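You operate a simulated robot arm through the tools that you are given. There is no shell and no other tool. Be economical: measure what you need, move in short steps, check, and stop when the job is done.

You run a simulated two-armed robot. Do the job below in one go: nothing can be reset, and whatever is moved stays where it is left.

JOB
Take the cap off the small bottle marked "glass" on the folding counter and lay it down there. Put the lint brush from the counter under the cubby shelf on the island. Take the brush on the top of the cleaning cabinet and put it away on the top of the chest. The order is free.

Only the result counts: the job must be done as asked and must still hold three seconds after the hand-in. Knocking over, shifting, dropping, spilling or breaking anything else fails it. A push-on lid holds only when it is set on centred and level and pressed home; a screw cap is set on level and turned clockwise until tight.

ROBOT AND FRAMES
Two 7-joint arms with fingered hands on one trunk, on a base that drives. Base frame: it is fixed to the floor where the robot stands at the start and does not move with it; the origin is under the middle of the robot, x ahead of it, y to its left, z up; the surface under the hand at the start is at about z = 880. Lengths are in mm, angles in degrees, forces in N, time in s.
The left shoulder is at the start at [137, 187, 982], the right one opposite. With the tool pointing down near the work surface each hand reaches from about 100 to 860 mm from the robot's upright axis, wherever it stands, measured 20 degrees to its own side. Places, roughly: brush (11x5x6 cm) [-1100, -1000, 900]; island [-1900, -900, 800]; lint brush (12x5x4 cm) [800, 0, 900]; top of the chest [900, -1600, 800]. Payload 3.6 kg a hand.
Tool frame (each hand has its own): the origin (TCP) lies between the finger pads and is the grasp point; the fingertips stand 26 mm ahead of it; z points along the fingers, y is the line along which they close. The gripper opens to 88 mm. The gripper's body begins 30 mm behind the TCP. The gripper is a hand of 3 fingers: y runs from the thumb to the fingers, the wrist lies at [-17, -98, -164] in the tool frame, and closing takes about 1.5 s.
Orientation is that of the tool frame in the base frame, as [roll, pitch, yaw] about the fixed x, y, z axes, in that order (R = Rz(yaw) Ry(pitch) Rx(roll)). With the fingers straight down and the wrist toward the robot, the tool's x, y and z point along [0, 1, 0], [1, 0, 0] and [0, 0, -1] of the base frame.

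CONTROLS
- The arms move only by the tool nudge_tool. It takes "left_targets", "right_targets" or both (then of equal length, played together; a hand with none holds still); each is a list of rows, each a list of 7 numbers: the shift along the tool's x, y, z in units of 30 mm (1.0 is 30 mm), then the turn, a rotation vector about the tool's x, y, z in units of 5 degrees (1.0 is 5 degrees), then the gripper command, from -1 (shut) to 1 (fully open), values between in proportion. In form: [[dx, dy, dz, ax, ay, az, fingers], ...]. A call has 1 to 20 rows; each row shifts and turns the commanded pose from where the row before left it, along the tool's axes as they then stand. A call with a number of a shift or a turn outside -1 to 1 is refused whole. Each row takes 0.2 s and may step no farther than 50 mm and 8.6 degrees from the row before; otherwise, or with a gripper value out of range, the whole call is refused. Where a pose cannot be reached the arm comes as near as it can. A force on the tool above 40 N (or 10 N above the force at the start of the call, whichever is more), or a blocked arm, ends the call early, and 0.2 s more pass. Each finger travels about 153 mm/s and halts on what it meets, pressing with about 21 N; the grip force reading is that of the motor and also rises with nothing between the fingers. The clock runs only during rows and for 0.2 s after the last one: add rows that do not move to give the fingers time. The reply holds the time, the measured pose of the TCP, the force on the tool along the base axes, the opening and the grip force, in the units named above and with some noise, with the torque about the TCP (base axes, N m) and any sound that the robot's microphone picked up, and new pictures: "views" is both (left out), scene, wrist or none (wrist: the cameras of the hands that moved).
- Cameras (640 x 400 px; columns grow to the right, rows downward): "scene" is now at [269.8, -9.6, 948]; the picture's right is [-0.06, -1.00, 0.00], its down [0.32, -0.02, -0.95] and it looks along [0.94, -0.06, 0.32] (base axes); focal length 214 px, centre (320, 200). "left" rides on the left gripper at [-56, -80, -102] in its tool frame; the picture's right is [-0.73, -0.32, 0.60], its down [0.62, -0.67, 0.41] and it looks along [0.27, 0.68, 0.69] (tool axes); focal length 247 px, centre (320, 200). "right" rides on the right gripper at [56, -80, -102] in its tool frame; the picture's right is [-0.73, 0.32, -0.60], its down [-0.62, -0.66, 0.41] and it looks along [-0.27, 0.68, 0.69] (tool axes); focal length 247 px, centre (320, 200). There is no depth. A picture from a camera that has moved, and an enlarged one, comes with that camera's place and axes in the base frame and with its lens. The place of the scene camera against the robot may be out by one fixed shift of up to 12 mm in any direction.
- lift_body(by): slides the trunk up (or, below 0, down) by that many mm; the arms and the scene camera ride with it, the base frame stays. It gives what a move gives, with no picture.
- steer(legs): drives the robot by 1 to 6 legs, each [ahead, left, turn to the left] in mm, mm and degrees, along the robot's own axes; the way and the turn of a leg run together, so that a leg with both is an arc; at most 1500 mm and 180 degrees a leg. The arms and the cameras ride along, it lands a little off, and it stops where it bumps. It gives what a move gives, and a new picture of the scene camera.
- set_grasp(shape, hand): the hand has 3 fingers and takes this shape, open, in about a second: jaw (thumb against the fingers, like two jaws); tri (thumb and two fingers); tip (a fingertip pinch); poke (one finger out to press); point (the index stretched); flat (the hand flat); cup (the hand cupped); fist (a fist). The gripper value then closes the fingers along that shape, each until it touches; the sizes above hold for jaw. It gives what a move gives, with no picture.
- aim_head(pan, tilt): turns the head with the scene camera to pan (to the left, within 60 degrees either way) and tilt (down, from -29 to 69), counted from straight ahead of the robot. It gives what a move gives, and a new picture of the scene camera.
- close_up(camera, box): a new picture of the part [left, top, right, bottom] of that camera's present view, enlarged. The clock stands still meanwhile.
- job_done(): hands the job in; it is judged then, once.

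Work in short steps. Places have to be worked out from the pictures, the camera data and where the tool is seen: move nearer, look again, correct. Check each grasp and each placing, and mend what went wrong. You have 165 turns and 260 pictures in all, those below and enlarged ones among them. Open the grippers and draw the arms clear of the work before you hand the job in, unless the task says otherwise.

The tools are called after "Request:" as a command line: name --argument value ..., lists and objects as JSON in quotes. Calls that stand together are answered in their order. nudge_tool: Moves the arms, as the interface text tells. Its arguments: {"type":"object","properties":{"left_targets":{"type":"array","items":{"type":"array","items":{"type":"number"}}},"right_targets":{"type":"array","items":{"type":"array","items":{"type":"number"}}},"views":{"type":"string","enum":["both","scene","wrist","none"]}},"required":[]} The other tools are called the same way: lift_body (by) slides the trunk up or down; set_grasp (shape, hand) gives the hand a shape; steer (legs) drives the base; aim_head (pan, tilt) turns the head that bears the scene camera; close_up (camera, box) takes an enlarged picture of a part of a camera's view; job_done () hands the job in.

At the start:

```text
t: 0.0
left_ee_pos: [570.0, 143.6, 1245.7]
left_ee_rot: [-179.9, 0.0, 90.1]
left_wrist_force: [-0.7, 0.2, 0.0]
left_torque: [0.01, 0.0, -0.04]
left_grip_width: 87.6
left_gripper_force: 0.0
left_shape: jaw
right_ee_pos: [408.8, -245.2, 1241.6]
right_ee_rot: [-180.0, 0.1, 90.0]
right_wrist_force: [-0.9, 0.2, -0.2]
right_torque: [0.02, -0.04, -0.03]
right_grip_width: 87.6
right_gripper_force: 0.1
right_shape: jaw
trunk travel left (down, up): [-130.0, 628.0]
robot x, y, heading: [1.4, -0.6, 0.0]
head pan, tilt: [-3.6, -18.9]
```

scene: 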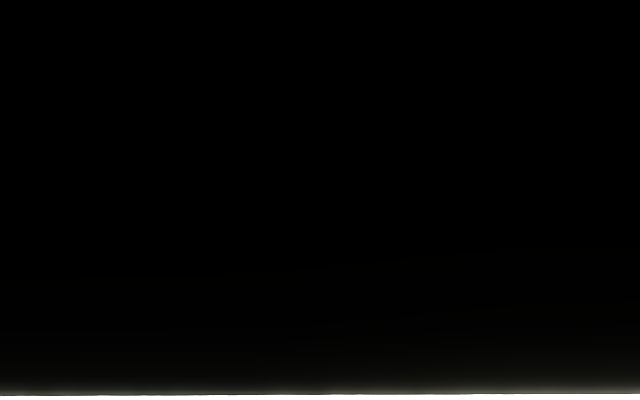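
right: 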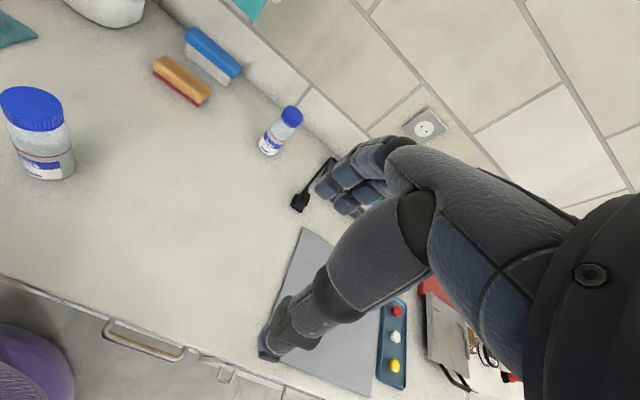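
left: 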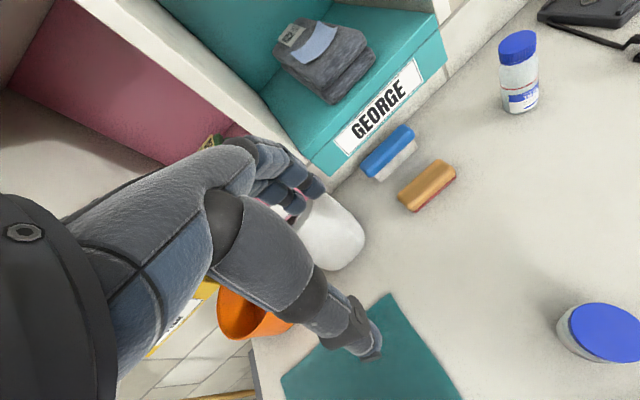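

The scene camera is looking up under something dark. I aim the head down to see the counter.

Request:
aim_head --pan 0 --tilt 30

```text
t: 1.2
left_ee_pos: [570.6, 142.4, 1245.1]
left_ee_rot: [-179.9, 0.0, 90.0]
left_wrist_force: [0.2, -0.8, 0.6]
left_torque: [0.0, 0.03, -0.01]
left_grip_width: 87.7
left_gripper_force: 0.1
left_shape: jaw
right_ee_pos: [408.2, -246.3, 1241.1]
right_ee_rot: [179.9, -0.1, 89.9]
right_wrist_force: [-0.9, -0.4, 0.4]
right_torque: [0.03, -0.02, 0.01]
right_grip_width: 87.6
right_gripper_force: 0.0
right_shape: jaw
trunk travel left (down, up): [-130.0, 628.0]
robot x, y, heading: [-3.5, -0.0, -0.3]
head pan, tilt: [0.0, 30.0]
camera scene: at [283.4, -4.8, 871.9], right [0.0, -1.0, 0.0], down [-0.5, 0.0, -0.87], along [0.87, 0.0, -0.5], focal length 214 px, centre (320, 200)
```

scene: 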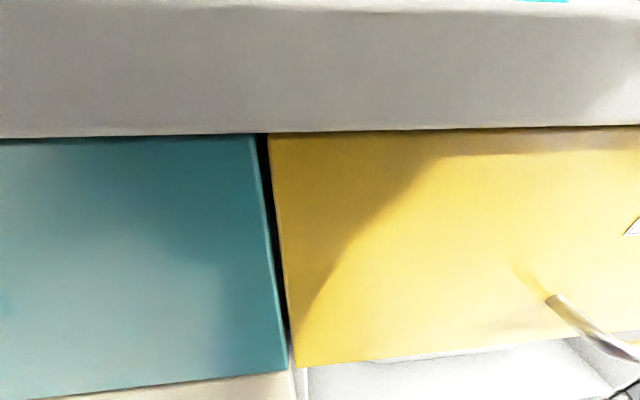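

The head is just below the counter edge; I raise the trunk to look over it.

Request:
lift_body --by 450

Request:
aim_head --pan 0 --tilt 35

```text
refused: 450 is not a number from -400 to 400
```

```text
t: 1.8
left_ee_pos: [570.1, 143.6, 1246.0]
left_ee_rot: [-179.9, 0.1, 90.0]
left_wrist_force: [0.5, 0.3, 0.3]
left_torque: [0.04, -0.03, -0.02]
left_grip_width: 87.4
left_gripper_force: 0.0
left_shape: jaw
right_ee_pos: [407.5, -245.8, 1239.9]
right_ee_rot: [-179.9, 0.1, 90.0]
right_wrist_force: [-0.5, 0.0, 0.4]
right_torque: [0.01, 0.04, 0.02]
right_grip_width: 87.9
right_gripper_force: 0.1
right_shape: jaw
trunk travel left (down, up): [-130.0, 628.0]
robot x, y, heading: [-6.4, -3.8, -0.1]
head pan, tilt: [0.0, 35.0]
camera scene: at [281.0, -4.8, 864.1], right [0.0, -1.0, 0.0], down [-0.57, 0.0, -0.82], along [0.82, 0.0, -0.57], focal length 214 px, centre (320, 200)
```

scene: 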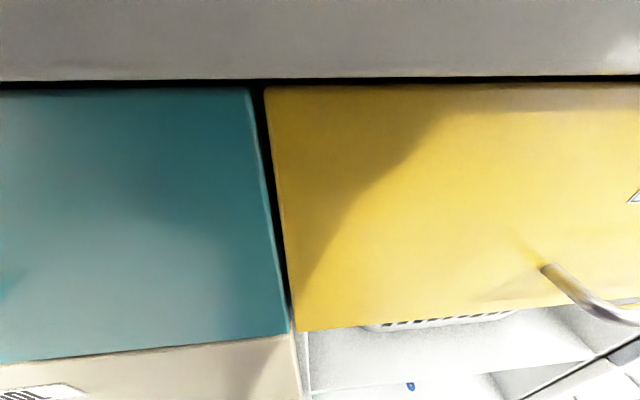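

The limit is 400 per call; I raise by 380.

Request:
lift_body --by 380

Request:
aim_head --pan 0 --tilt 30

```text
t: 5.5
left_ee_pos: [522.0, 144.1, 1663.7]
left_ee_rot: [175.8, 0.0, 90.1]
left_wrist_force: [-0.3, 0.3, -0.5]
left_torque: [0.03, -0.04, -0.03]
left_grip_width: 87.5
left_gripper_force: 0.0
left_shape: jaw
right_ee_pos: [408.0, -245.1, 1621.8]
right_ee_rot: [180.0, -0.1, 89.9]
right_wrist_force: [-0.3, -1.4, 0.1]
right_torque: [0.01, -0.01, -0.02]
right_grip_width: 87.7
right_gripper_force: 0.2
right_shape: jaw
trunk travel left (down, up): [-510.0, 248.0]
robot x, y, heading: [-2.2, -0.8, 0.0]
head pan, tilt: [0.0, 35.0]
```

```text
t: 6.2
left_ee_pos: [522.0, 144.1, 1662.9]
left_ee_rot: [176.0, 0.0, 90.1]
left_wrist_force: [0.0, 0.0, 0.3]
left_torque: [0.0, -0.02, -0.03]
left_grip_width: 87.6
left_gripper_force: 0.0
left_shape: jaw
right_ee_pos: [407.6, -245.4, 1620.9]
right_ee_rot: [180.0, -0.1, 89.8]
right_wrist_force: [-0.1, 0.2, 0.3]
right_torque: [-0.02, 0.0, -0.02]
right_grip_width: 87.6
right_gripper_force: 0.0
right_shape: jaw
trunk travel left (down, up): [-510.0, 248.0]
robot x, y, heading: [-1.9, -1.6, -0.0]
head pan, tilt: [0.0, 30.0]
camera scene: at [227.9, -4.8, 1280.9], right [0.0, -1.0, 0.0], down [-0.5, 0.0, -0.87], along [0.87, 0.0, -0.5], focal length 214 px, centre (320, 200)
```

scene: 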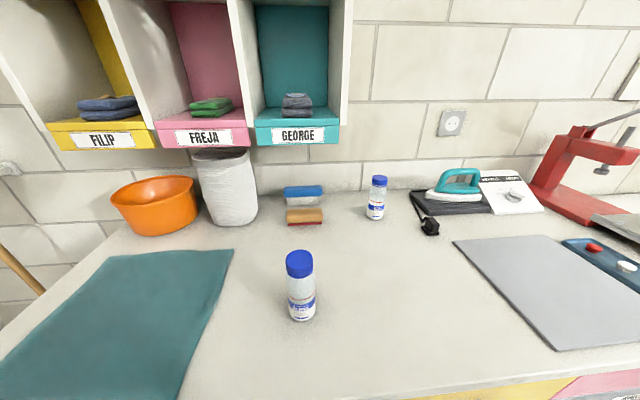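

Two bottles and two brushes are visible. Zooming in to read labels.

Request:
close_up --camera "scene" --box '[270, 160, 400, 241]'

Request:
close_up --camera "scene" --box '[260, 240, 350, 330]'

Request:
close_up --camera "left" --box '[320, 0, 640, 200]'

```text
4.92 times, centred on (335, 200) of scene
camera zoom: at [227.9, -4.8, 1280.9], right [0.0, -1.0, 0.0], down [-0.5, 0.0, -0.87], along [0.87, 0.0, -0.5], focal length 1056 px, centre (246, 198)
```

zoom: 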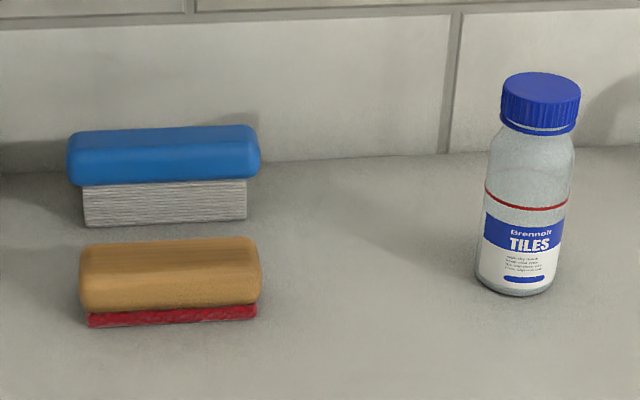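

```text
4.44 times, centred on (305, 285) of scene
camera zoom: at [227.9, -4.8, 1280.9], right [0.0, -1.0, 0.0], down [-0.5, 0.0, -0.87], along [0.87, 0.0, -0.5], focal length 953 px, centre (387, -178)
```

zoom: 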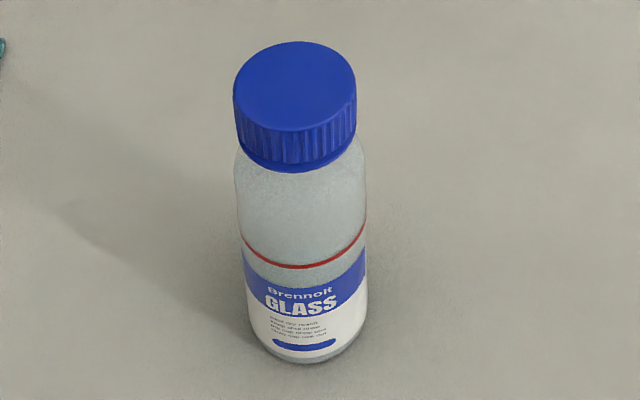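

```text
2.00 times, centred on (480, 100) of left
camera zoom: at [434.2, 87.0, 1759.7], right [-0.27, -0.73, -0.62], down [-0.63, 0.62, -0.46], along [0.72, 0.27, -0.64], focal length 494 px, centre (0, 400)
```

zoom: 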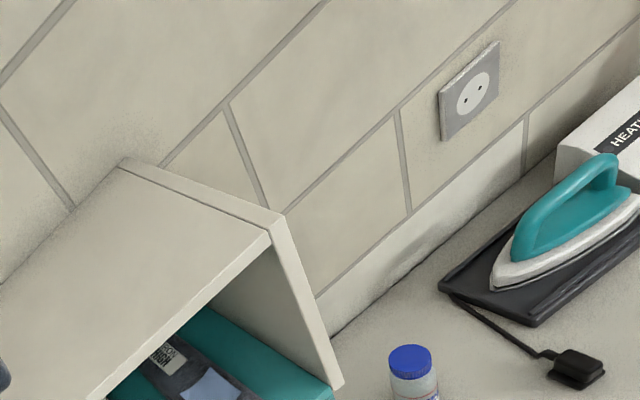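

The GLASS bottle is the near one, at about [475, 30]; its cap is about 44 mm across with its top near z≈1030. The wooden brush with the red pad is the likely lint brush, at about [785, 43]. I'll steady the bottle from the side with the left hand and unscrew from above with the right, so first I bring the left hand down and to the left.

Request:
nudge_tool --left_targets '[[0.276, -0.195, 0.983, 0.057, 0, 0, 1], [0.276, -0.195, 0.983, 0.057, 0, 0, 1], [0.276, -0.195, 0.983, 0.057, 0, 0, 1], [0.276, -0.195, 0.983, 0.057, 0, 0, 1], [0.276, -0.195, 0.983, 0.057, 0, 0, 1], [0.276, -0.195, 0.983, 0.057, 0, 0, 1], [0.276, -0.195, 0.983, 0.057, 0, 0, 1], [0.276, -0.195, 0.983, 0.057, 0, 0, 1], [0.276, -0.195, 0.983, 0.057, 0, 0, 1], [0.276, -0.195, 0.983, 0.057, 0, 0, 1], [0.276, -0.195, 0.983, 0.057, 0, 0, 1], [0.276, -0.195, 0.983, 0.057, 0, 0, 1], [0.276, -0.195, 0.983, 0.057, 0, 0, 1], [0.276, -0.195, 0.983, 0.057, 0, 0, 1]]' --views "scene"

```text
t: 9.2
left_ee_pos: [453.8, 258.4, 1247.1]
left_ee_rot: [180.0, 0.0, 89.9]
left_wrist_force: [-1.1, -0.1, 0.5]
left_torque: [0.0, 0.03, -0.01]
left_grip_width: 87.7
left_gripper_force: 0.0
left_shape: jaw
right_ee_pos: [407.8, -244.9, 1621.6]
right_ee_rot: [-180.0, 0.0, 89.9]
right_wrist_force: [-0.6, 0.5, -0.4]
right_torque: [0.0, 0.02, -0.02]
right_grip_width: 87.6
right_gripper_force: 0.0
right_shape: jaw
trunk travel left (down, up): [-510.0, 248.0]
robot x, y, heading: [-1.5, -0.1, -0.0]
head pan, tilt: [0.0, 30.0]
camera scene: at [227.6, -4.3, 1281.0], right [0.0, -1.0, 0.0], down [-0.5, 0.0, -0.87], along [0.87, 0.0, -0.5], focal length 214 px, centre (320, 200)
```

scene: 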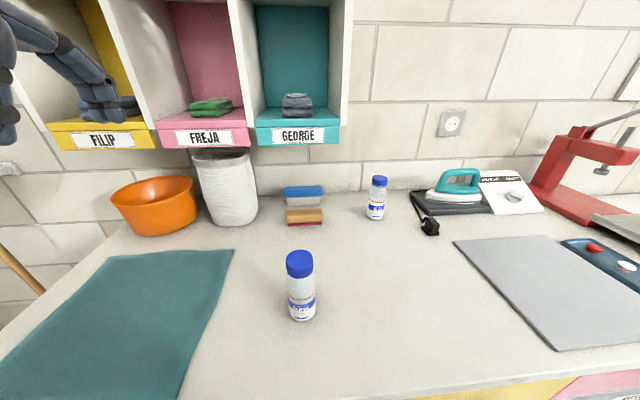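

Now I rotate the left hand by -90° about tool y so its fingers point right, and lower the right hand meanwhile.

Request:
nudge_tool --left_targets '[[0, 0, 0, 0, -1, 0, 1], [0, 0, 0, 0, -1, 0, 1], [0, 0, 0, 0, -1, 0, 1], [0, 0, 0, 0, -1, 0, 1], [0, 0, 0, 0, -1, 0, 1], [0, 0, 0, 0, -1, 0, 1], [0, 0, 0, 0, -1, 0, 1], [0, 0, 0, 0, -1, 0, 1], [0, 0, 0, 0, -1, 0, 1], [0, 0, 0, 0, -1, 0, 1], [0, 0, 0, 0, -1, 0, 1], [0, 0, 0, 0, -1, 0, 1], [0, 0, 0, 0, -1, 0, 1], [0, 0, 0, 0, -1, 0, 1], [0, 0, 0, 0, -1, 0, 1], [0, 0, 0, 0, -1, 0, 1], [0, 0, 0, 0, -1, 0, 1], [0, 0, 0, 0, -1, 0, 1]]' --right_targets '[[0.1, 0.07, 0.689, 0, 0, 0, 1], [0.1, 0.07, 0.689, 0, 0, 0, 1], [0.1, 0.07, 0.689, 0, 0, 0, 1], [0.1, 0.07, 0.689, 0, 0, 0, 1], [0.1, 0.07, 0.689, 0, 0, 0, 1], [0.1, 0.07, 0.689, 0, 0, 0, 1], [0.1, 0.07, 0.689, 0, 0, 0, 1], [0.1, 0.07, 0.689, 0, 0, 0, 1], [0.1, 0.07, 0.689, 0, 0, 0, 1], [0.1, 0.07, 0.689, 0, 0, 0, 1], [0.1, 0.07, 0.689, 0, 0, 0, 1], [0.1, 0.07, 0.689, 0, 0, 0, 1], [0.1, 0.07, 0.689, 0, 0, 0, 1], [0.1, 0.07, 0.689, 0, 0, 0, 1], [0.1, 0.07, 0.689, 0, 0, 0, 1], [0.1, 0.07, 0.689, 0, 0, 0, 1], [0.1, 0.07, 0.689, 0, 0, 0, 1], [0.1, 0.07, 0.689, 0, 0, 0, 1]]'

```text
t: 13.0
left_ee_pos: [454.2, 260.3, 1246.7]
left_ee_rot: [126.5, 90.0, 36.4]
left_wrist_force: [-0.7, -0.5, 0.0]
left_torque: [0.01, -0.03, 0.01]
left_grip_width: 87.9
left_gripper_force: 0.0
left_shape: jaw
right_ee_pos: [446.4, -192.1, 1248.0]
right_ee_rot: [-180.0, 0.1, 89.9]
right_wrist_force: [0.6, -0.1, 0.6]
right_torque: [0.01, -0.02, 0.03]
right_grip_width: 87.6
right_gripper_force: 0.0
right_shape: jaw
trunk travel left (down, up): [-510.0, 248.0]
robot x, y, heading: [-0.1, 5.4, -0.3]
head pan, tilt: [0.0, 30.0]
camera scene: at [228.1, -5.0, 1280.9], right [0.0, -1.0, 0.0], down [-0.5, 0.0, -0.87], along [0.87, 0.0, -0.5], focal length 214 px, centre (320, 200)
camera right: at [366.6, -136.1, 1352.9], right [0.32, -0.73, 0.6], down [-0.67, -0.62, -0.41], along [0.68, -0.27, -0.69], focal length 247 px, centre (320, 200)
camera left: at [374.5, 361.5, 1304.4], right [-0.32, -0.6, 0.73], down [-0.66, -0.41, -0.62], along [0.68, -0.69, -0.27], focal length 247 px, centre (320, 200)
```

scene: 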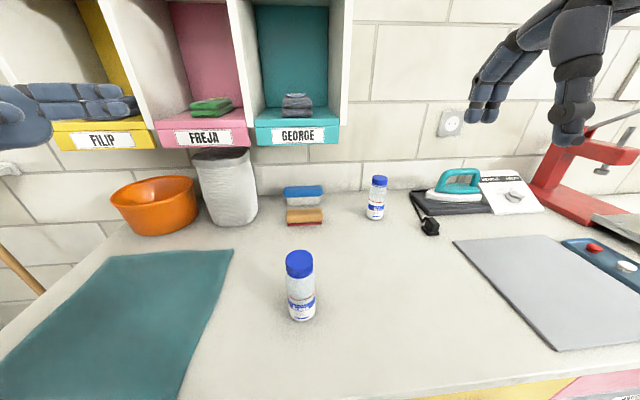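
right: 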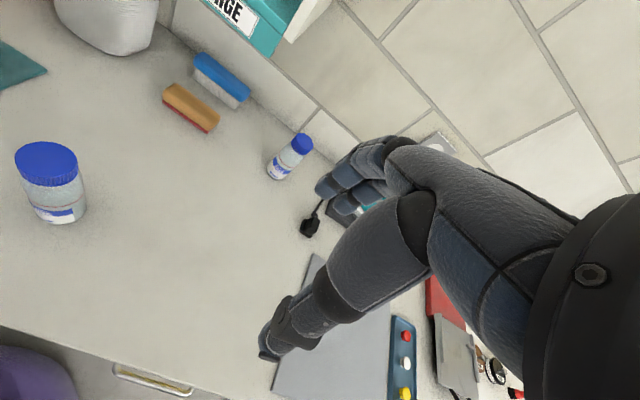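
left: 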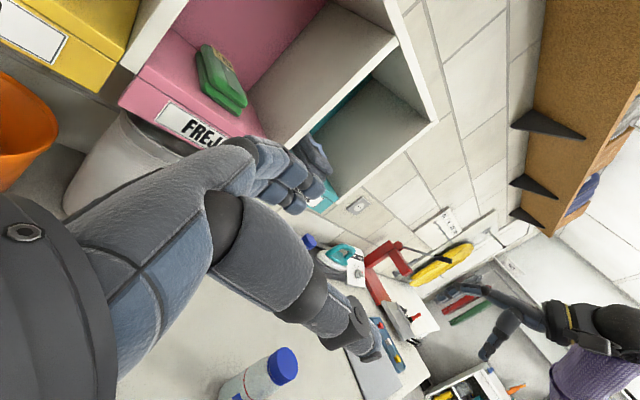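

The right camera agrees: the cap is at about [477, 27]. I lower the left hand to the side of the bottle, staying well to its left.

Request:
nudge_tool --left_targets '[[1, 0.07, 0, 0, 0, 0, 1], [1, 0.07, 0, 0, 0, 0, 1], [1, 0.07, 0, 0, 0, 0, 1], [1, 0.07, 0, 0, 0, 0, 1], [1, 0.07, 0, 0, 0, 0, 1], [1, 0.07, 0, 0, 0, 0, 1], [1, 0.07, 0, 0, 0, 0, 1], [1, 0.07, 0, 0, 0, 0, 1], [1, 0.07, 0, 0, 0, 0, 1]]' --views "both"

```text
t: 15.0
left_ee_pos: [473.9, 260.3, 978.8]
left_ee_rot: [-17.1, 89.9, -107.1]
left_wrist_force: [-0.5, 0.3, -0.5]
left_torque: [0.02, 0.01, -0.02]
left_grip_width: 87.8
left_gripper_force: 0.0
left_shape: jaw
right_ee_pos: [446.1, -190.6, 1249.5]
right_ee_rot: [-180.0, 0.0, 89.9]
right_wrist_force: [0.1, 0.2, 0.2]
right_torque: [0.0, -0.01, 0.02]
right_grip_width: 87.8
right_gripper_force: 0.1
right_shape: jaw
trunk travel left (down, up): [-510.0, 248.0]
robot x, y, heading: [1.9, -0.2, -0.2]
head pan, tilt: [0.0, 30.0]
camera scene: at [228.3, -4.8, 1280.8], right [0.0, -1.0, 0.0], down [-0.5, 0.0, -0.87], along [0.87, 0.0, -0.5], focal length 214 px, centre (320, 200)
camera left: at [392.9, 362.0, 1035.4], right [-0.32, -0.6, 0.73], down [-0.66, -0.41, -0.62], along [0.68, -0.69, -0.27], focal length 247 px, centre (320, 200)
```

scene: 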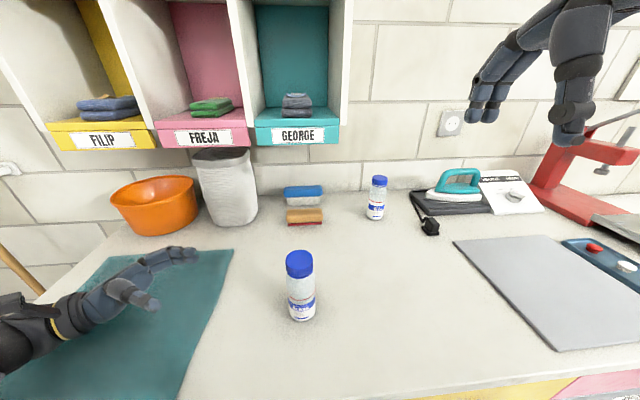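
left: 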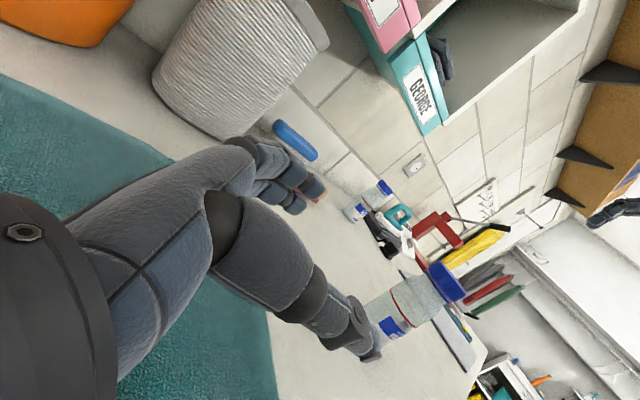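

The projection matches: the bottle sits where I expected. I lower 38 mm and approach to 60 mm short of it.

Request:
nudge_tool --left_targets '[[0.65, 0, 0, 0, 0, 0, 1], [0.65, 0, 0, 0, 0, 0, 1], [0, 0, 1, 0, 0, 0, 1], [0, 0, 1, 0, 0, 0, 1], [0, 0, 1, 0, 0, 0, 1], [0, 0, 1, 0, 0, 0, 1], [0, 0, 1, 0, 0, 0, 1], [0, 0, 1, 0, 0, 0, 1]]' --views "both"

```text
t: 16.8
left_ee_pos: [475.1, 78.9, 938.1]
left_ee_rot: [159.9, 89.9, 70.0]
left_wrist_force: [-0.3, 0.4, -0.9]
left_torque: [0.0, -0.02, 0.03]
left_grip_width: 87.8
left_gripper_force: 0.0
left_shape: jaw
right_ee_pos: [446.1, -193.4, 1247.7]
right_ee_rot: [180.0, 0.0, 89.9]
right_wrist_force: [0.2, 0.5, 0.3]
right_torque: [0.02, 0.02, -0.03]
right_grip_width: 87.5
right_gripper_force: 0.1
right_shape: jaw
trunk travel left (down, up): [-510.0, 248.0]
robot x, y, heading: [-2.5, 2.7, 0.1]
head pan, tilt: [0.0, 30.0]
camera scene: at [228.0, -5.4, 1280.9], right [0.0, -1.0, 0.0], down [-0.5, 0.0, -0.87], along [0.87, 0.0, -0.5], focal length 214 px, centre (320, 200)
camera left: at [394.6, 180.6, 994.8], right [-0.32, -0.6, 0.73], down [-0.67, -0.41, -0.62], along [0.68, -0.69, -0.27], focal length 247 px, centre (320, 200)
```

scene: 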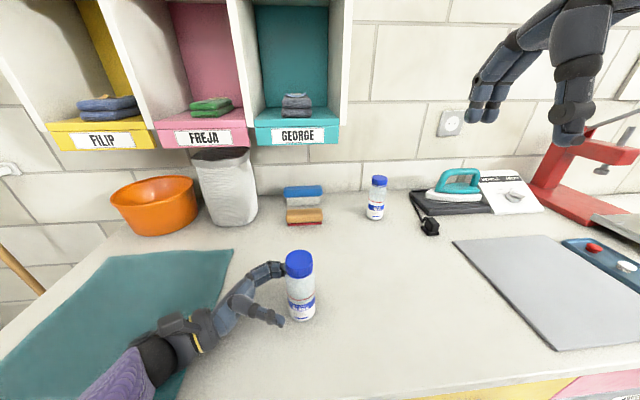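
left: 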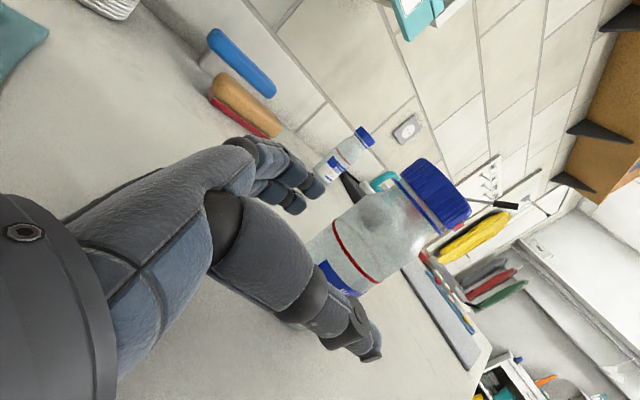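

The bottle is lined up at x≈479, y≈26, and the cap spans z≈998–1023. I move the last 53 mm so the bottle is between the fingers.

Request:
nudge_tool --left_targets '[[0, 0.1, 0.9, 0, 0, 0, 1], [0, 0, 0.86, 0, 0, 0, 1]]' --views "both"

Request:
close_up --camera "scene" --box '[240, 230, 340, 330]'

```text
t: 17.6
left_ee_pos: [482.1, 68.5, 924.9]
left_ee_rot: [175.4, 85.8, 86.5]
left_wrist_force: [0.2, 0.0, 0.8]
left_torque: [-0.01, -0.01, 0.0]
left_grip_width: 87.4
left_gripper_force: 0.1
left_shape: jaw
right_ee_pos: [445.8, -191.7, 1249.4]
right_ee_rot: [180.0, 0.0, 90.0]
right_wrist_force: [-0.6, -0.2, 0.9]
right_torque: [0.01, 0.0, -0.02]
right_grip_width: 87.6
right_gripper_force: 0.0
right_shape: jaw
trunk travel left (down, up): [-510.0, 248.0]
robot x, y, heading: [-0.8, -1.0, 0.3]
head pan, tilt: [0.0, 30.0]
stopped in row 2 (left hand): the arm was blocked; the commanded pose is now the measured one
camera scene: at [227.8, -5.1, 1280.9], right [0.0, -1.0, 0.0], down [-0.5, 0.0, -0.87], along [0.87, 0.0, -0.5], focal length 214 px, centre (320, 200)
camera left: at [399.8, 164.0, 988.3], right [-0.31, -0.66, 0.69], down [-0.65, -0.38, -0.66], along [0.69, -0.65, -0.32], focal length 247 px, centre (320, 200)
```

scene: 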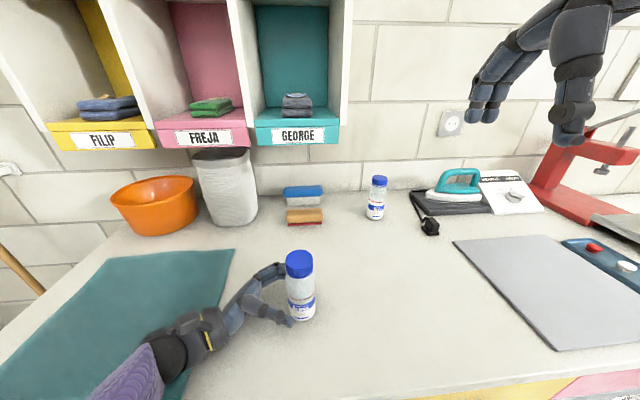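
left: 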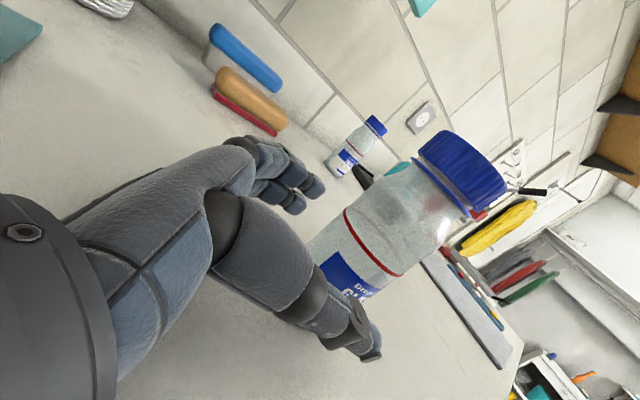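

```text
4.00 times, centred on (290, 280) of scene
camera zoom: at [227.8, -5.1, 1280.9], right [0.0, -1.0, 0.0], down [-0.5, 0.0, -0.87], along [0.87, 0.0, -0.5], focal length 858 px, centre (440, -120)
```

zoom: 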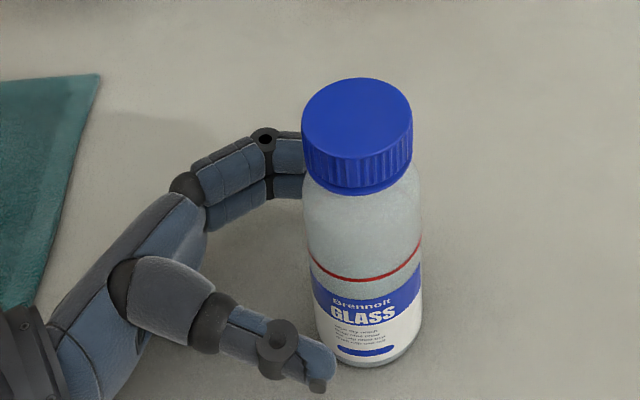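

The left arm was blocked, probably by the forearm low against the counter edge; the bottle hasn't moved. I retreat, raise the hand and tilt the fingers 30° down so the forearm runs higher.

Request:
nudge_tool --left_targets '[[0, 0, -1, 0, 0, 0, 1], [0, 0, -1, 0, 0, 0, 1], [-0.8, 0, -0.6, 0, 1, 0, 1], [-0.8, 0, 0, 0, 1, 0, 1], [0, 0, 0, 0, 1, 0, 1], [0, 0, 0, 0, 1, 0, 1], [0, 0, 0, 0, 1, 0, 1], [0, 0, 0, 0, 1, 0, 1]]' --views "none"

Request:
lift_body --by 120

Request:
aim_head --pan 10 --tilt 50

```text
t: 19.4
left_ee_pos: [480.6, 138.4, 977.0]
left_ee_rot: [179.8, 55.8, 91.0]
left_wrist_force: [0.2, -1.5, -0.3]
left_torque: [-0.02, -0.01, 0.02]
left_grip_width: 87.7
left_gripper_force: 0.1
left_shape: jaw
right_ee_pos: [445.8, -190.2, 1248.0]
right_ee_rot: [180.0, -0.1, 90.1]
right_wrist_force: [-0.7, 0.2, -0.8]
right_torque: [0.01, 0.0, 0.02]
right_grip_width: 87.7
right_gripper_force: 0.0
right_shape: jaw
trunk travel left (down, up): [-510.0, 248.0]
robot x, y, heading: [1.5, -3.9, -0.0]
head pan, tilt: [0.0, 30.0]
```

```text
t: 20.9
left_ee_pos: [480.1, 139.2, 1096.6]
left_ee_rot: [179.7, 55.9, 90.9]
left_wrist_force: [-0.8, -0.8, -0.2]
left_torque: [0.01, -0.02, -0.04]
left_grip_width: 88.0
left_gripper_force: 0.1
left_shape: jaw
right_ee_pos: [446.6, -191.7, 1369.4]
right_ee_rot: [-179.9, 0.0, 90.0]
right_wrist_force: [0.8, -0.3, -1.2]
right_torque: [0.02, -0.01, -0.03]
right_grip_width: 87.8
right_gripper_force: 0.0
right_shape: jaw
trunk travel left (down, up): [-630.0, 128.0]
robot x, y, heading: [-0.4, 1.5, -0.1]
head pan, tilt: [0.0, 30.0]
```

```text
t: 21.7
left_ee_pos: [480.4, 138.1, 1098.3]
left_ee_rot: [179.9, 55.9, 91.0]
left_wrist_force: [0.1, -0.7, 0.0]
left_torque: [0.01, -0.01, 0.02]
left_grip_width: 87.6
left_gripper_force: 0.1
left_shape: jaw
right_ee_pos: [445.6, -191.2, 1368.2]
right_ee_rot: [-180.0, 0.0, 90.1]
right_wrist_force: [0.6, -0.4, -0.1]
right_torque: [0.0, 0.03, -0.03]
right_grip_width: 87.6
right_gripper_force: 0.1
right_shape: jaw
trunk travel left (down, up): [-630.0, 128.0]
robot x, y, heading: [4.0, 0.5, -0.2]
head pan, tilt: [10.0, 50.0]
camera scene: at [209.5, 8.6, 1373.8], right [0.17, -0.98, 0.0], down [-0.75, -0.13, -0.64], along [0.63, 0.11, -0.77], focal length 214 px, centre (320, 200)
```

scene: 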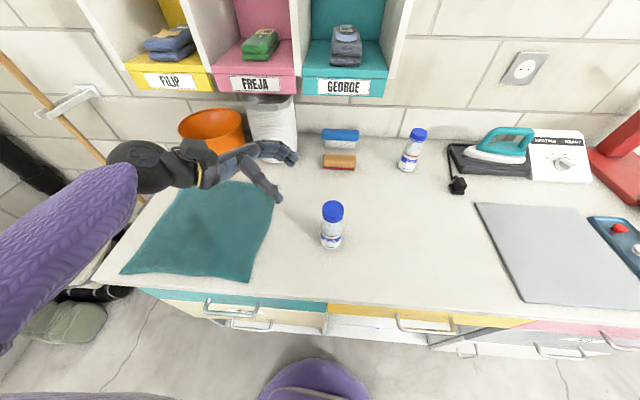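

Now the forearm runs above the counter. A 34° tilt would press the palm on the bottle, so I reduce it to 15° and go to a point 100 mm before the bottle.

Request:
nudge_tool --left_targets '[[0, 0, 0, 0, -0.95, 0, 1], [0, 0, 0, 0, -0.95, 0, 1], [0, 0, 0, 0, -0.95, 0, 1], [0, 0, 0, 0, -0.95, 0, 1], [0.85, 0, 0.277, 0, 0, 0, 1], [0.85, 0, 0.277, 0, 0, 0, 1], [0.85, 0, 0.277, 0, 0, 0, 1], [0.85, 0, 0.277, 0, 0, 0, 1], [0.85, 0, 0.277, 0, 0, 0, 1]]' --views "both"

```text
t: 23.7
left_ee_pos: [475.7, 125.2, 976.6]
left_ee_rot: [179.2, 75.0, 90.4]
left_wrist_force: [0.5, 0.7, -0.2]
left_torque: [-0.04, -0.01, -0.06]
left_grip_width: 88.1
left_gripper_force: 0.0
left_shape: jaw
left hand out of reach, approached as far as the arm can: row 9
right_ee_pos: [445.2, -191.7, 1370.2]
right_ee_rot: [-180.0, 0.1, 90.0]
right_wrist_force: [-0.2, 0.2, 0.7]
right_torque: [-0.05, 0.0, 0.04]
right_grip_width: 87.8
right_gripper_force: 0.0
right_shape: jaw
trunk travel left (down, up): [-630.0, 128.0]
robot x, y, heading: [1.2, 4.0, 0.0]
head pan, tilt: [10.0, 50.0]
camera scene: at [209.1, 8.5, 1373.8], right [0.17, -0.98, 0.0], down [-0.75, -0.13, -0.64], along [0.63, 0.11, -0.77], focal length 214 px, centre (320, 200)
camera left: at [392.5, 207.4, 1057.9], right [-0.31, -0.77, 0.55], down [-0.66, -0.25, -0.71], along [0.69, -0.58, -0.43], focal length 247 px, centre (320, 200)
```

scene: 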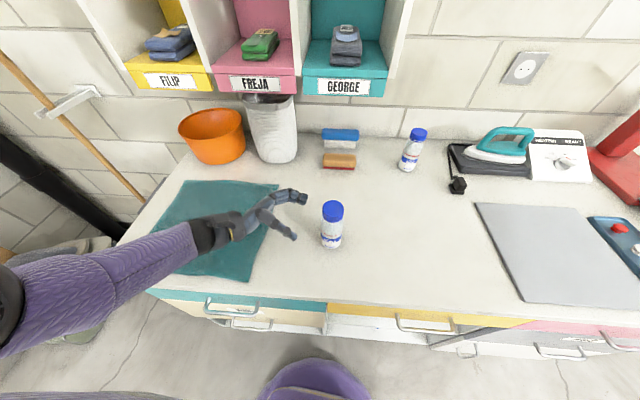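
left: 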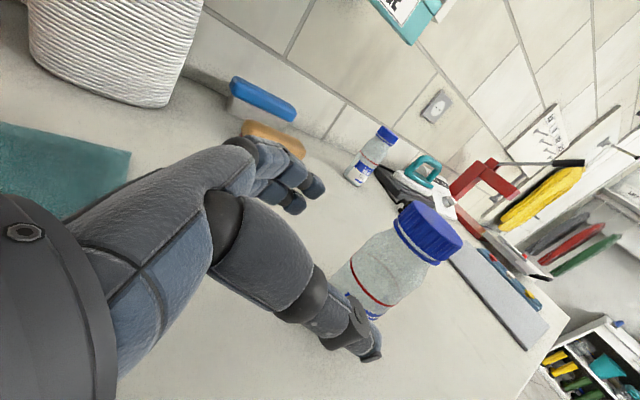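

The trunk is now too high for this reach. I raise the hand by about 60 mm, then lower the trunk by 60, so that the hand stays put relative to the counter.

Request:
nudge_tool --left_targets '[[-0.9, 0, 0, 0, 0, 0, 1], [-0.9, 0, 0, 0, 0, 0, 1]]' --views "none"

Request:
lift_body --by -65

```text
t: 24.3
left_ee_pos: [474.2, 110.9, 1029.2]
left_ee_rot: [179.6, 75.0, 90.7]
left_wrist_force: [0.0, -1.3, -0.5]
left_torque: [-0.01, 0.03, -0.02]
left_grip_width: 87.8
left_gripper_force: 0.0
left_shape: jaw
right_ee_pos: [446.0, -191.7, 1369.0]
right_ee_rot: [-179.9, 0.0, 89.9]
right_wrist_force: [-0.6, 0.8, 0.0]
right_torque: [-0.01, -0.01, -0.03]
right_grip_width: 87.6
right_gripper_force: 0.0
right_shape: jaw
trunk travel left (down, up): [-630.0, 128.0]
robot x, y, heading: [1.4, 1.0, -0.3]
head pan, tilt: [10.0, 50.0]
```

```text
t: 25.3
left_ee_pos: [475.0, 111.0, 963.4]
left_ee_rot: [179.7, 75.1, 90.8]
left_wrist_force: [-0.2, -0.8, -0.9]
left_torque: [0.01, 0.06, 0.0]
left_grip_width: 87.6
left_gripper_force: 0.0
left_shape: jaw
right_ee_pos: [445.7, -191.1, 1305.1]
right_ee_rot: [180.0, 0.1, 90.0]
right_wrist_force: [0.3, -1.0, -0.5]
right_torque: [-0.02, -0.01, 0.01]
right_grip_width: 87.6
right_gripper_force: 0.1
right_shape: jaw
trunk travel left (down, up): [-565.0, 193.0]
robot x, y, heading: [2.3, 2.1, -0.2]
head pan, tilt: [10.0, 50.0]
```

The hand is at [475, 111, 963]. I advance about 80 mm along the fingers onto the bottle.

Request:
nudge_tool --left_targets '[[0.08, 0.13, 0.9, 0, 0, 0, 1], [0, 0, 0.9, 0, 0, 0, 1], [0, 0, 0.88, 0, 0, 0, 1]]' --views "both"

```text
t: 26.1
left_ee_pos: [481.9, 45.4, 937.6]
left_ee_rot: [179.8, 73.8, 91.2]
left_wrist_force: [-0.4, -0.1, 1.1]
left_torque: [0.0, -0.01, -0.01]
left_grip_width: 87.6
left_gripper_force: 0.1
left_shape: jaw
right_ee_pos: [446.2, -191.2, 1304.5]
right_ee_rot: [179.9, 0.0, 90.0]
right_wrist_force: [-0.4, 1.0, 0.2]
right_torque: [-0.03, 0.01, -0.04]
right_grip_width: 87.9
right_gripper_force: 0.0
right_shape: jaw
trunk travel left (down, up): [-565.0, 193.0]
robot x, y, heading: [0.4, -0.2, -0.0]
head pan, tilt: [10.0, 50.0]
camera scene: at [211.2, 8.7, 1307.8], right [0.17, -0.98, 0.0], down [-0.75, -0.13, -0.64], along [0.63, 0.11, -0.77], focal length 214 px, centre (320, 200)
camera left: at [398.0, 125.3, 1019.7], right [-0.3, -0.79, 0.54], down [-0.66, -0.24, -0.71], along [0.69, -0.57, -0.45], focal length 247 px, centre (320, 200)
```

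scene: 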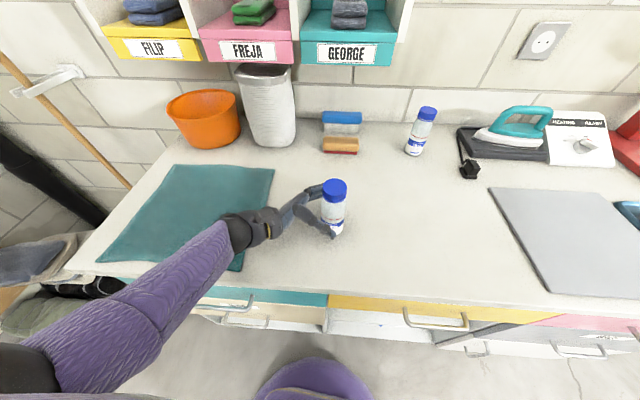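
left: 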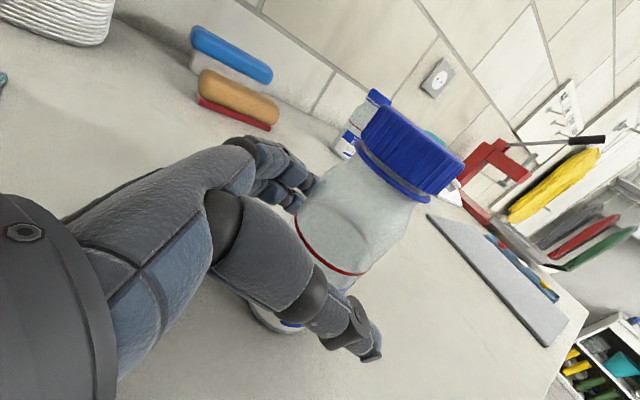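

The bottle is between the fingers, and I'm about 12 mm short of the target. One more small nudge with a hold.

Request:
nudge_tool --left_targets '[[0, 0, 0.2, 0, 0, 0, 1], [0, 0, 0, 0, 0, 0, 1]]' --views "none"

Request:
close_up --camera "scene" --box '[270, 165, 370, 250]'

```text
t: 26.7
left_ee_pos: [482.2, 41.4, 936.7]
left_ee_rot: [179.3, 73.7, 90.8]
left_wrist_force: [0.8, 0.3, 0.1]
left_torque: [0.0, -0.04, -0.01]
left_grip_width: 87.6
left_gripper_force: 0.1
left_shape: jaw
right_ee_pos: [446.0, -190.9, 1304.5]
right_ee_rot: [180.0, 0.0, 90.0]
right_wrist_force: [0.1, -1.1, 0.3]
right_torque: [0.0, 0.01, 0.0]
right_grip_width: 87.7
right_gripper_force: 0.0
right_shape: jaw
trunk travel left (down, up): [-565.0, 193.0]
robot x, y, heading: [-1.0, 2.5, 0.0]
head pan, tilt: [10.0, 50.0]
```

```text
4.71 times, centred on (320, 208) of scene
camera zoom: at [210.9, 8.7, 1307.9], right [0.17, -0.98, 0.0], down [-0.75, -0.13, -0.64], along [0.63, 0.11, -0.77], focal length 1009 px, centre (320, 165)
```

zoom: 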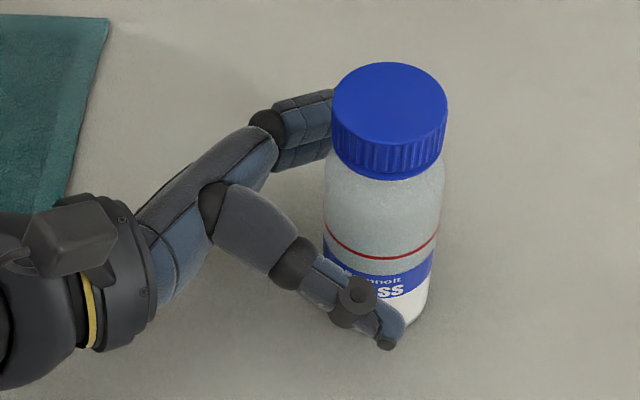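

There is plenty of palm clearance. I move 9 mm further, then close the left hand gently, partly first.

Request:
nudge_tool --left_targets '[[0, 0, 0.3, 0, 0, 0, 1], [0, 0, 0, 0, 0, 0, 1], [0, 0, 0, 0, 0, 0, 0.3], [0, 0, 0, 0, 0, 0, 0.2]]' --views "both"

Request:
close_up --camera "scene" --box '[270, 165, 370, 250]'

```text
t: 27.7
left_ee_pos: [485.7, 34.5, 933.9]
left_ee_rot: [178.6, 73.7, 90.3]
left_wrist_force: [-0.3, -0.4, 0.7]
left_torque: [-0.02, -0.01, 0.0]
left_grip_width: 53.7
left_gripper_force: 0.2
left_shape: jaw
right_ee_pos: [444.5, -190.6, 1304.2]
right_ee_rot: [-180.0, 0.0, 90.0]
right_wrist_force: [0.6, 0.0, -1.2]
right_torque: [-0.02, -0.04, -0.01]
right_grip_width: 87.6
right_gripper_force: 0.0
right_shape: jaw
trunk travel left (down, up): [-565.0, 193.0]
robot x, y, heading: [-0.2, -3.7, 0.0]
head pan, tilt: [10.0, 50.0]
camera scene: at [210.8, 8.7, 1307.9], right [0.17, -0.98, 0.0], down [-0.75, -0.13, -0.64], along [0.63, 0.11, -0.77], focal length 214 px, centre (320, 200)
camera left: at [401.8, 114.7, 1016.7], right [-0.3, -0.79, 0.54], down [-0.66, -0.24, -0.72], along [0.69, -0.56, -0.45], focal length 247 px, centre (320, 200)
```

scene: 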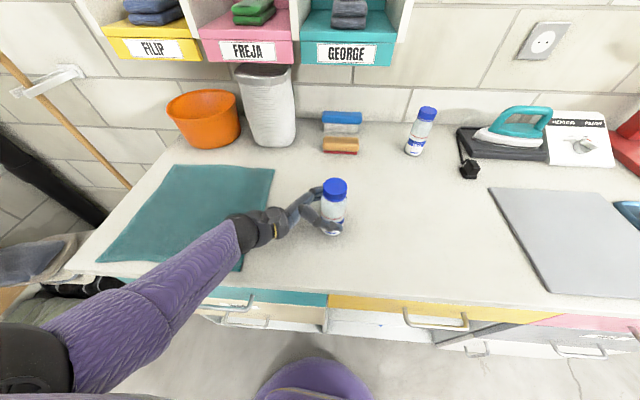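
left: 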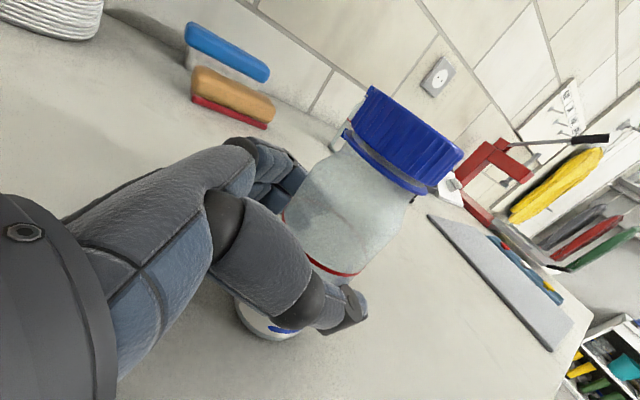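

```text
4.71 times, centred on (320, 208) of scene
camera zoom: at [210.8, 8.7, 1307.9], right [0.17, -0.98, 0.0], down [-0.75, -0.13, -0.64], along [0.63, 0.11, -0.77], focal length 1009 px, centre (320, 165)
```

zoom: 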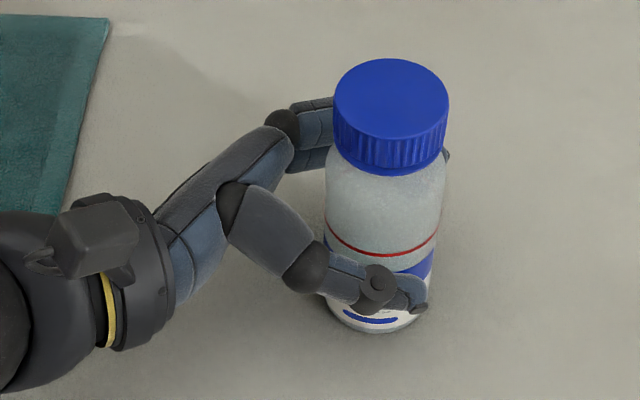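

The opening is 54 mm around a ~46 mm bottle. I shift 4 mm back toward the bottle centre and close fully.

Request:
nudge_tool --left_targets '[[0, -0.13, 0, 0, 0, 0, 0.2], [0, 0, 0, 0, 0, 0, 0.0], [0, 0, 0, 0, 0, 0, -1], [0, 0, 0, 0, 0, 0, -1], [0, 0, 0, 0, 0, 0, -1]]' --views "both"

Request:
close_up --camera "scene" --box '[270, 165, 370, 250]'

```text
t: 28.9
left_ee_pos: [489.6, 37.8, 941.2]
left_ee_rot: [175.2, 73.3, 87.1]
left_wrist_force: [1.8, -1.6, 4.3]
left_torque: [-0.08, -0.11, -0.01]
left_grip_width: 35.2
left_gripper_force: 20.5
left_shape: jaw
right_ee_pos: [445.9, -192.0, 1303.9]
right_ee_rot: [179.9, 0.0, 89.8]
right_wrist_force: [-0.3, 0.0, 0.1]
right_torque: [0.0, -0.01, -0.04]
right_grip_width: 87.5
right_gripper_force: 0.0
right_shape: jaw
trunk travel left (down, up): [-565.0, 193.0]
robot x, y, heading: [-1.8, 1.4, -0.0]
head pan, tilt: [10.0, 50.0]
camera scene: at [210.7, 8.5, 1308.0], right [0.17, -0.98, 0.0], down [-0.75, -0.13, -0.64], along [0.63, 0.11, -0.77], focal length 214 px, centre (320, 200)
camera left: at [404.8, 117.5, 1023.0], right [-0.31, -0.79, 0.52], down [-0.64, -0.23, -0.73], along [0.7, -0.56, -0.44], focal length 247 px, centre (320, 200)
```

scene: 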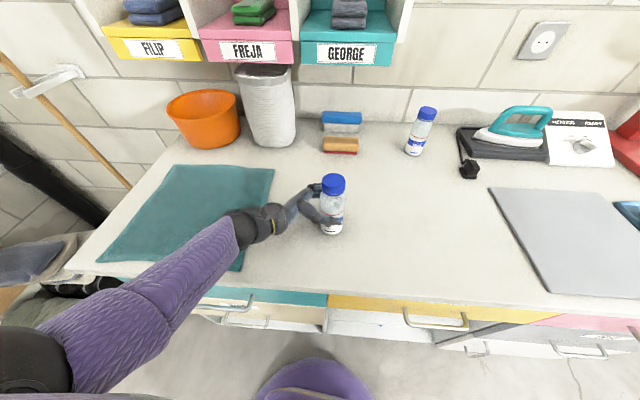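
left: 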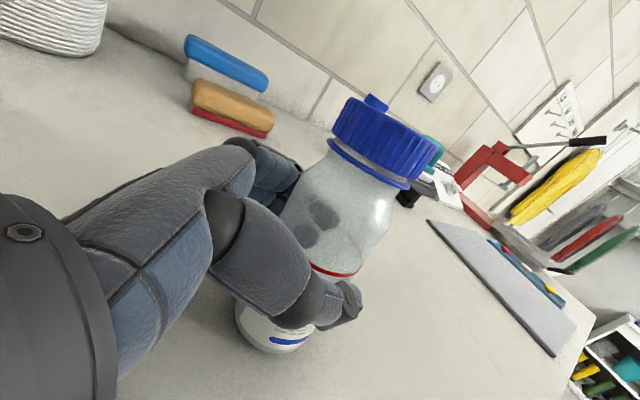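

```text
4.71 times, centred on (320, 208) of scene
camera zoom: at [210.7, 8.5, 1308.0], right [0.17, -0.98, 0.0], down [-0.75, -0.13, -0.64], along [0.63, 0.11, -0.77], focal length 1009 px, centre (320, 165)
```

zoom: 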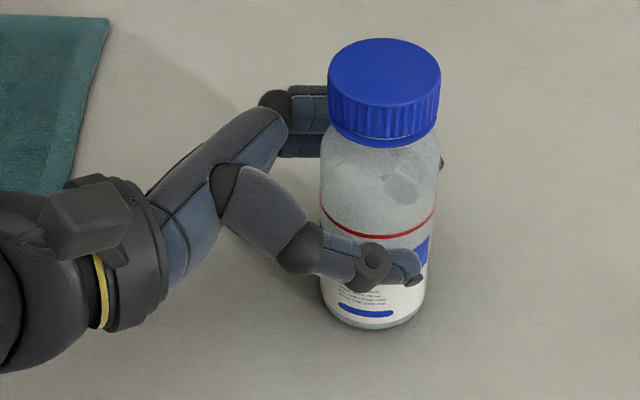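

The grip holds at 20 N, but the bottle seems to lean about 5° toward the palm. I correct with +5° about tool y and look again.

Request:
nudge_tool --left_targets '[[0, 0, 0, 0, 0.5, 0, -1], [0, 0, 0, 0, 0.5, 0, -1], [0, 0, 0, 0, 0, 0, -1]]' --views "both"

Request:
close_up --camera "scene" --box '[270, 165, 370, 250]'

```text
t: 29.9
left_ee_pos: [512.9, 50.2, 958.3]
left_ee_rot: [170.2, 67.4, 83.5]
left_wrist_force: [0.1, -0.2, -1.7]
left_torque: [0.01, 0.03, 0.03]
left_grip_width: 35.2
left_gripper_force: 20.9
left_shape: jaw
right_ee_pos: [446.7, -191.3, 1304.3]
right_ee_rot: [-180.0, 0.1, 90.0]
right_wrist_force: [0.0, 0.8, -0.5]
right_torque: [0.01, 0.03, -0.03]
right_grip_width: 87.7
right_gripper_force: 0.0
right_shape: jaw
trunk travel left (down, up): [-565.0, 193.0]
robot x, y, heading: [3.6, -1.8, -0.2]
head pan, tilt: [10.0, 50.0]
stopped in row 3 (left hand): the arm was blocked; the commanded pose is now the measured one
camera scene: at [211.0, 8.8, 1307.8], right [0.17, -0.98, 0.0], down [-0.75, -0.13, -0.64], along [0.63, 0.11, -0.77], focal length 214 px, centre (320, 200)
camera left: at [423.5, 120.0, 1044.0], right [-0.31, -0.85, 0.43], down [-0.61, -0.17, -0.78], along [0.73, -0.5, -0.46], focal length 247 px, centre (320, 200)
```

scene: 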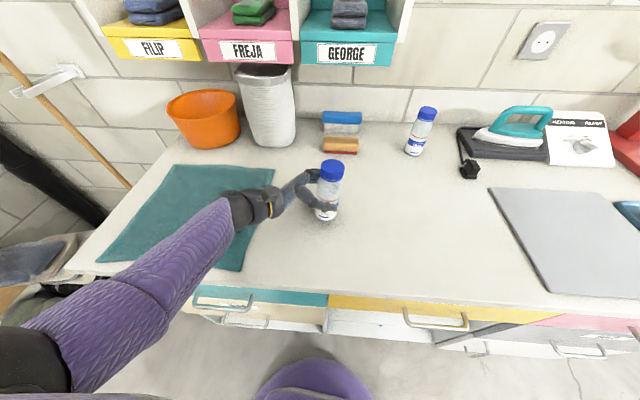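
left: 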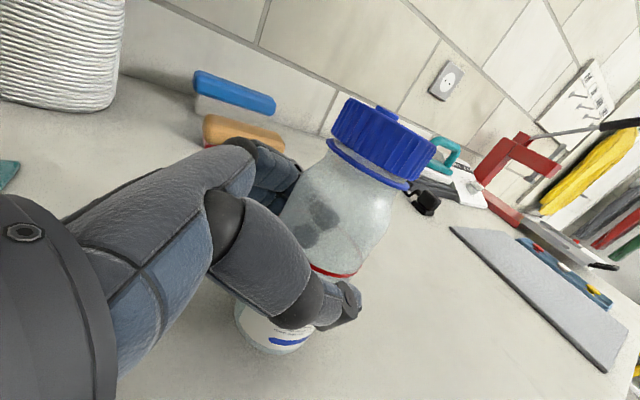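

```text
4.71 times, centred on (320, 208) of scene
camera zoom: at [211.0, 8.8, 1307.8], right [0.17, -0.98, 0.0], down [-0.75, -0.13, -0.64], along [0.63, 0.11, -0.77], focal length 1009 px, centre (320, 165)
```

zoom: 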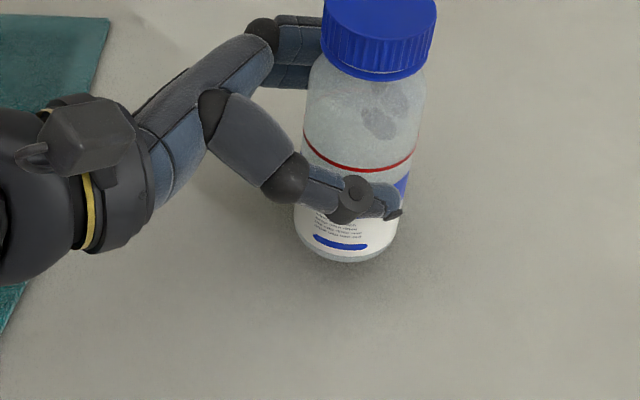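

The hand drifted up while blocked, but it still holds the bottle firmly, now lifted. I'll lift clear into a freer pose and unscrew in the air.

Request:
nudge_tool --left_targets '[[-1, -0.3, -0.3, 0, 0, 0, -1], [-1, -0.3, -0.3, 0, 0, 0, -1], [-0.7, 0, -0.3, 0, 0, 0, -1], [0, 0, 0, 0, 0, 0, -1]]' --views "both"

```text
t: 31.1
left_ee_pos: [503.2, 70.9, 1048.7]
left_ee_rot: [166.5, 64.3, 81.0]
left_wrist_force: [-0.1, -0.3, -0.8]
left_torque: [-0.01, 0.0, 0.01]
left_grip_width: 35.5
left_gripper_force: 22.2
left_shape: jaw
right_ee_pos: [445.7, -191.1, 1304.6]
right_ee_rot: [-180.0, -0.1, 89.8]
right_wrist_force: [-0.8, 0.7, 0.1]
right_torque: [0.01, 0.02, -0.01]
right_grip_width: 87.7
right_gripper_force: 0.0
right_shape: jaw
trunk travel left (down, up): [-565.0, 193.0]
robot x, y, heading: [0.1, -0.0, 0.0]
head pan, tilt: [10.0, 50.0]
stopped in row 4 (left hand): the arm was blocked; the commanded pose is now the measured one
camera scene: at [211.1, 8.7, 1307.8], right [0.17, -0.98, 0.0], down [-0.75, -0.13, -0.64], along [0.63, 0.11, -0.77], focal length 214 px, centre (320, 200)
camera left: at [410.2, 134.5, 1134.3], right [-0.31, -0.87, 0.38], down [-0.58, -0.14, -0.8], along [0.75, -0.47, -0.46], focal length 247 px, centre (320, 200)
```

scene: 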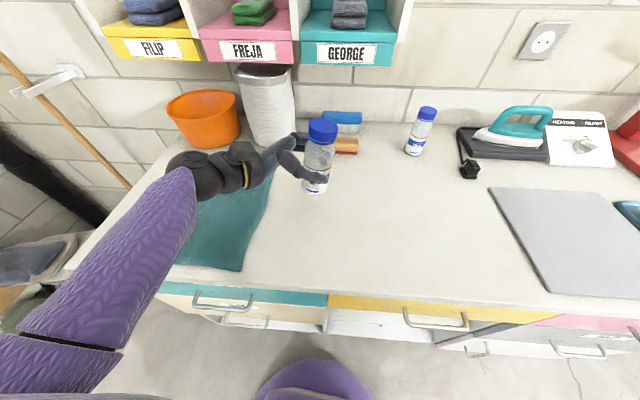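
left: 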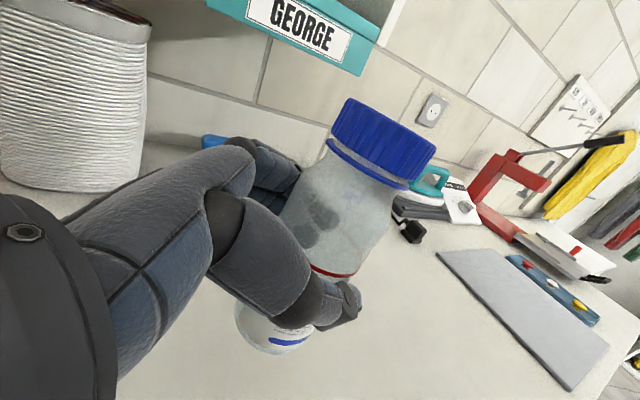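

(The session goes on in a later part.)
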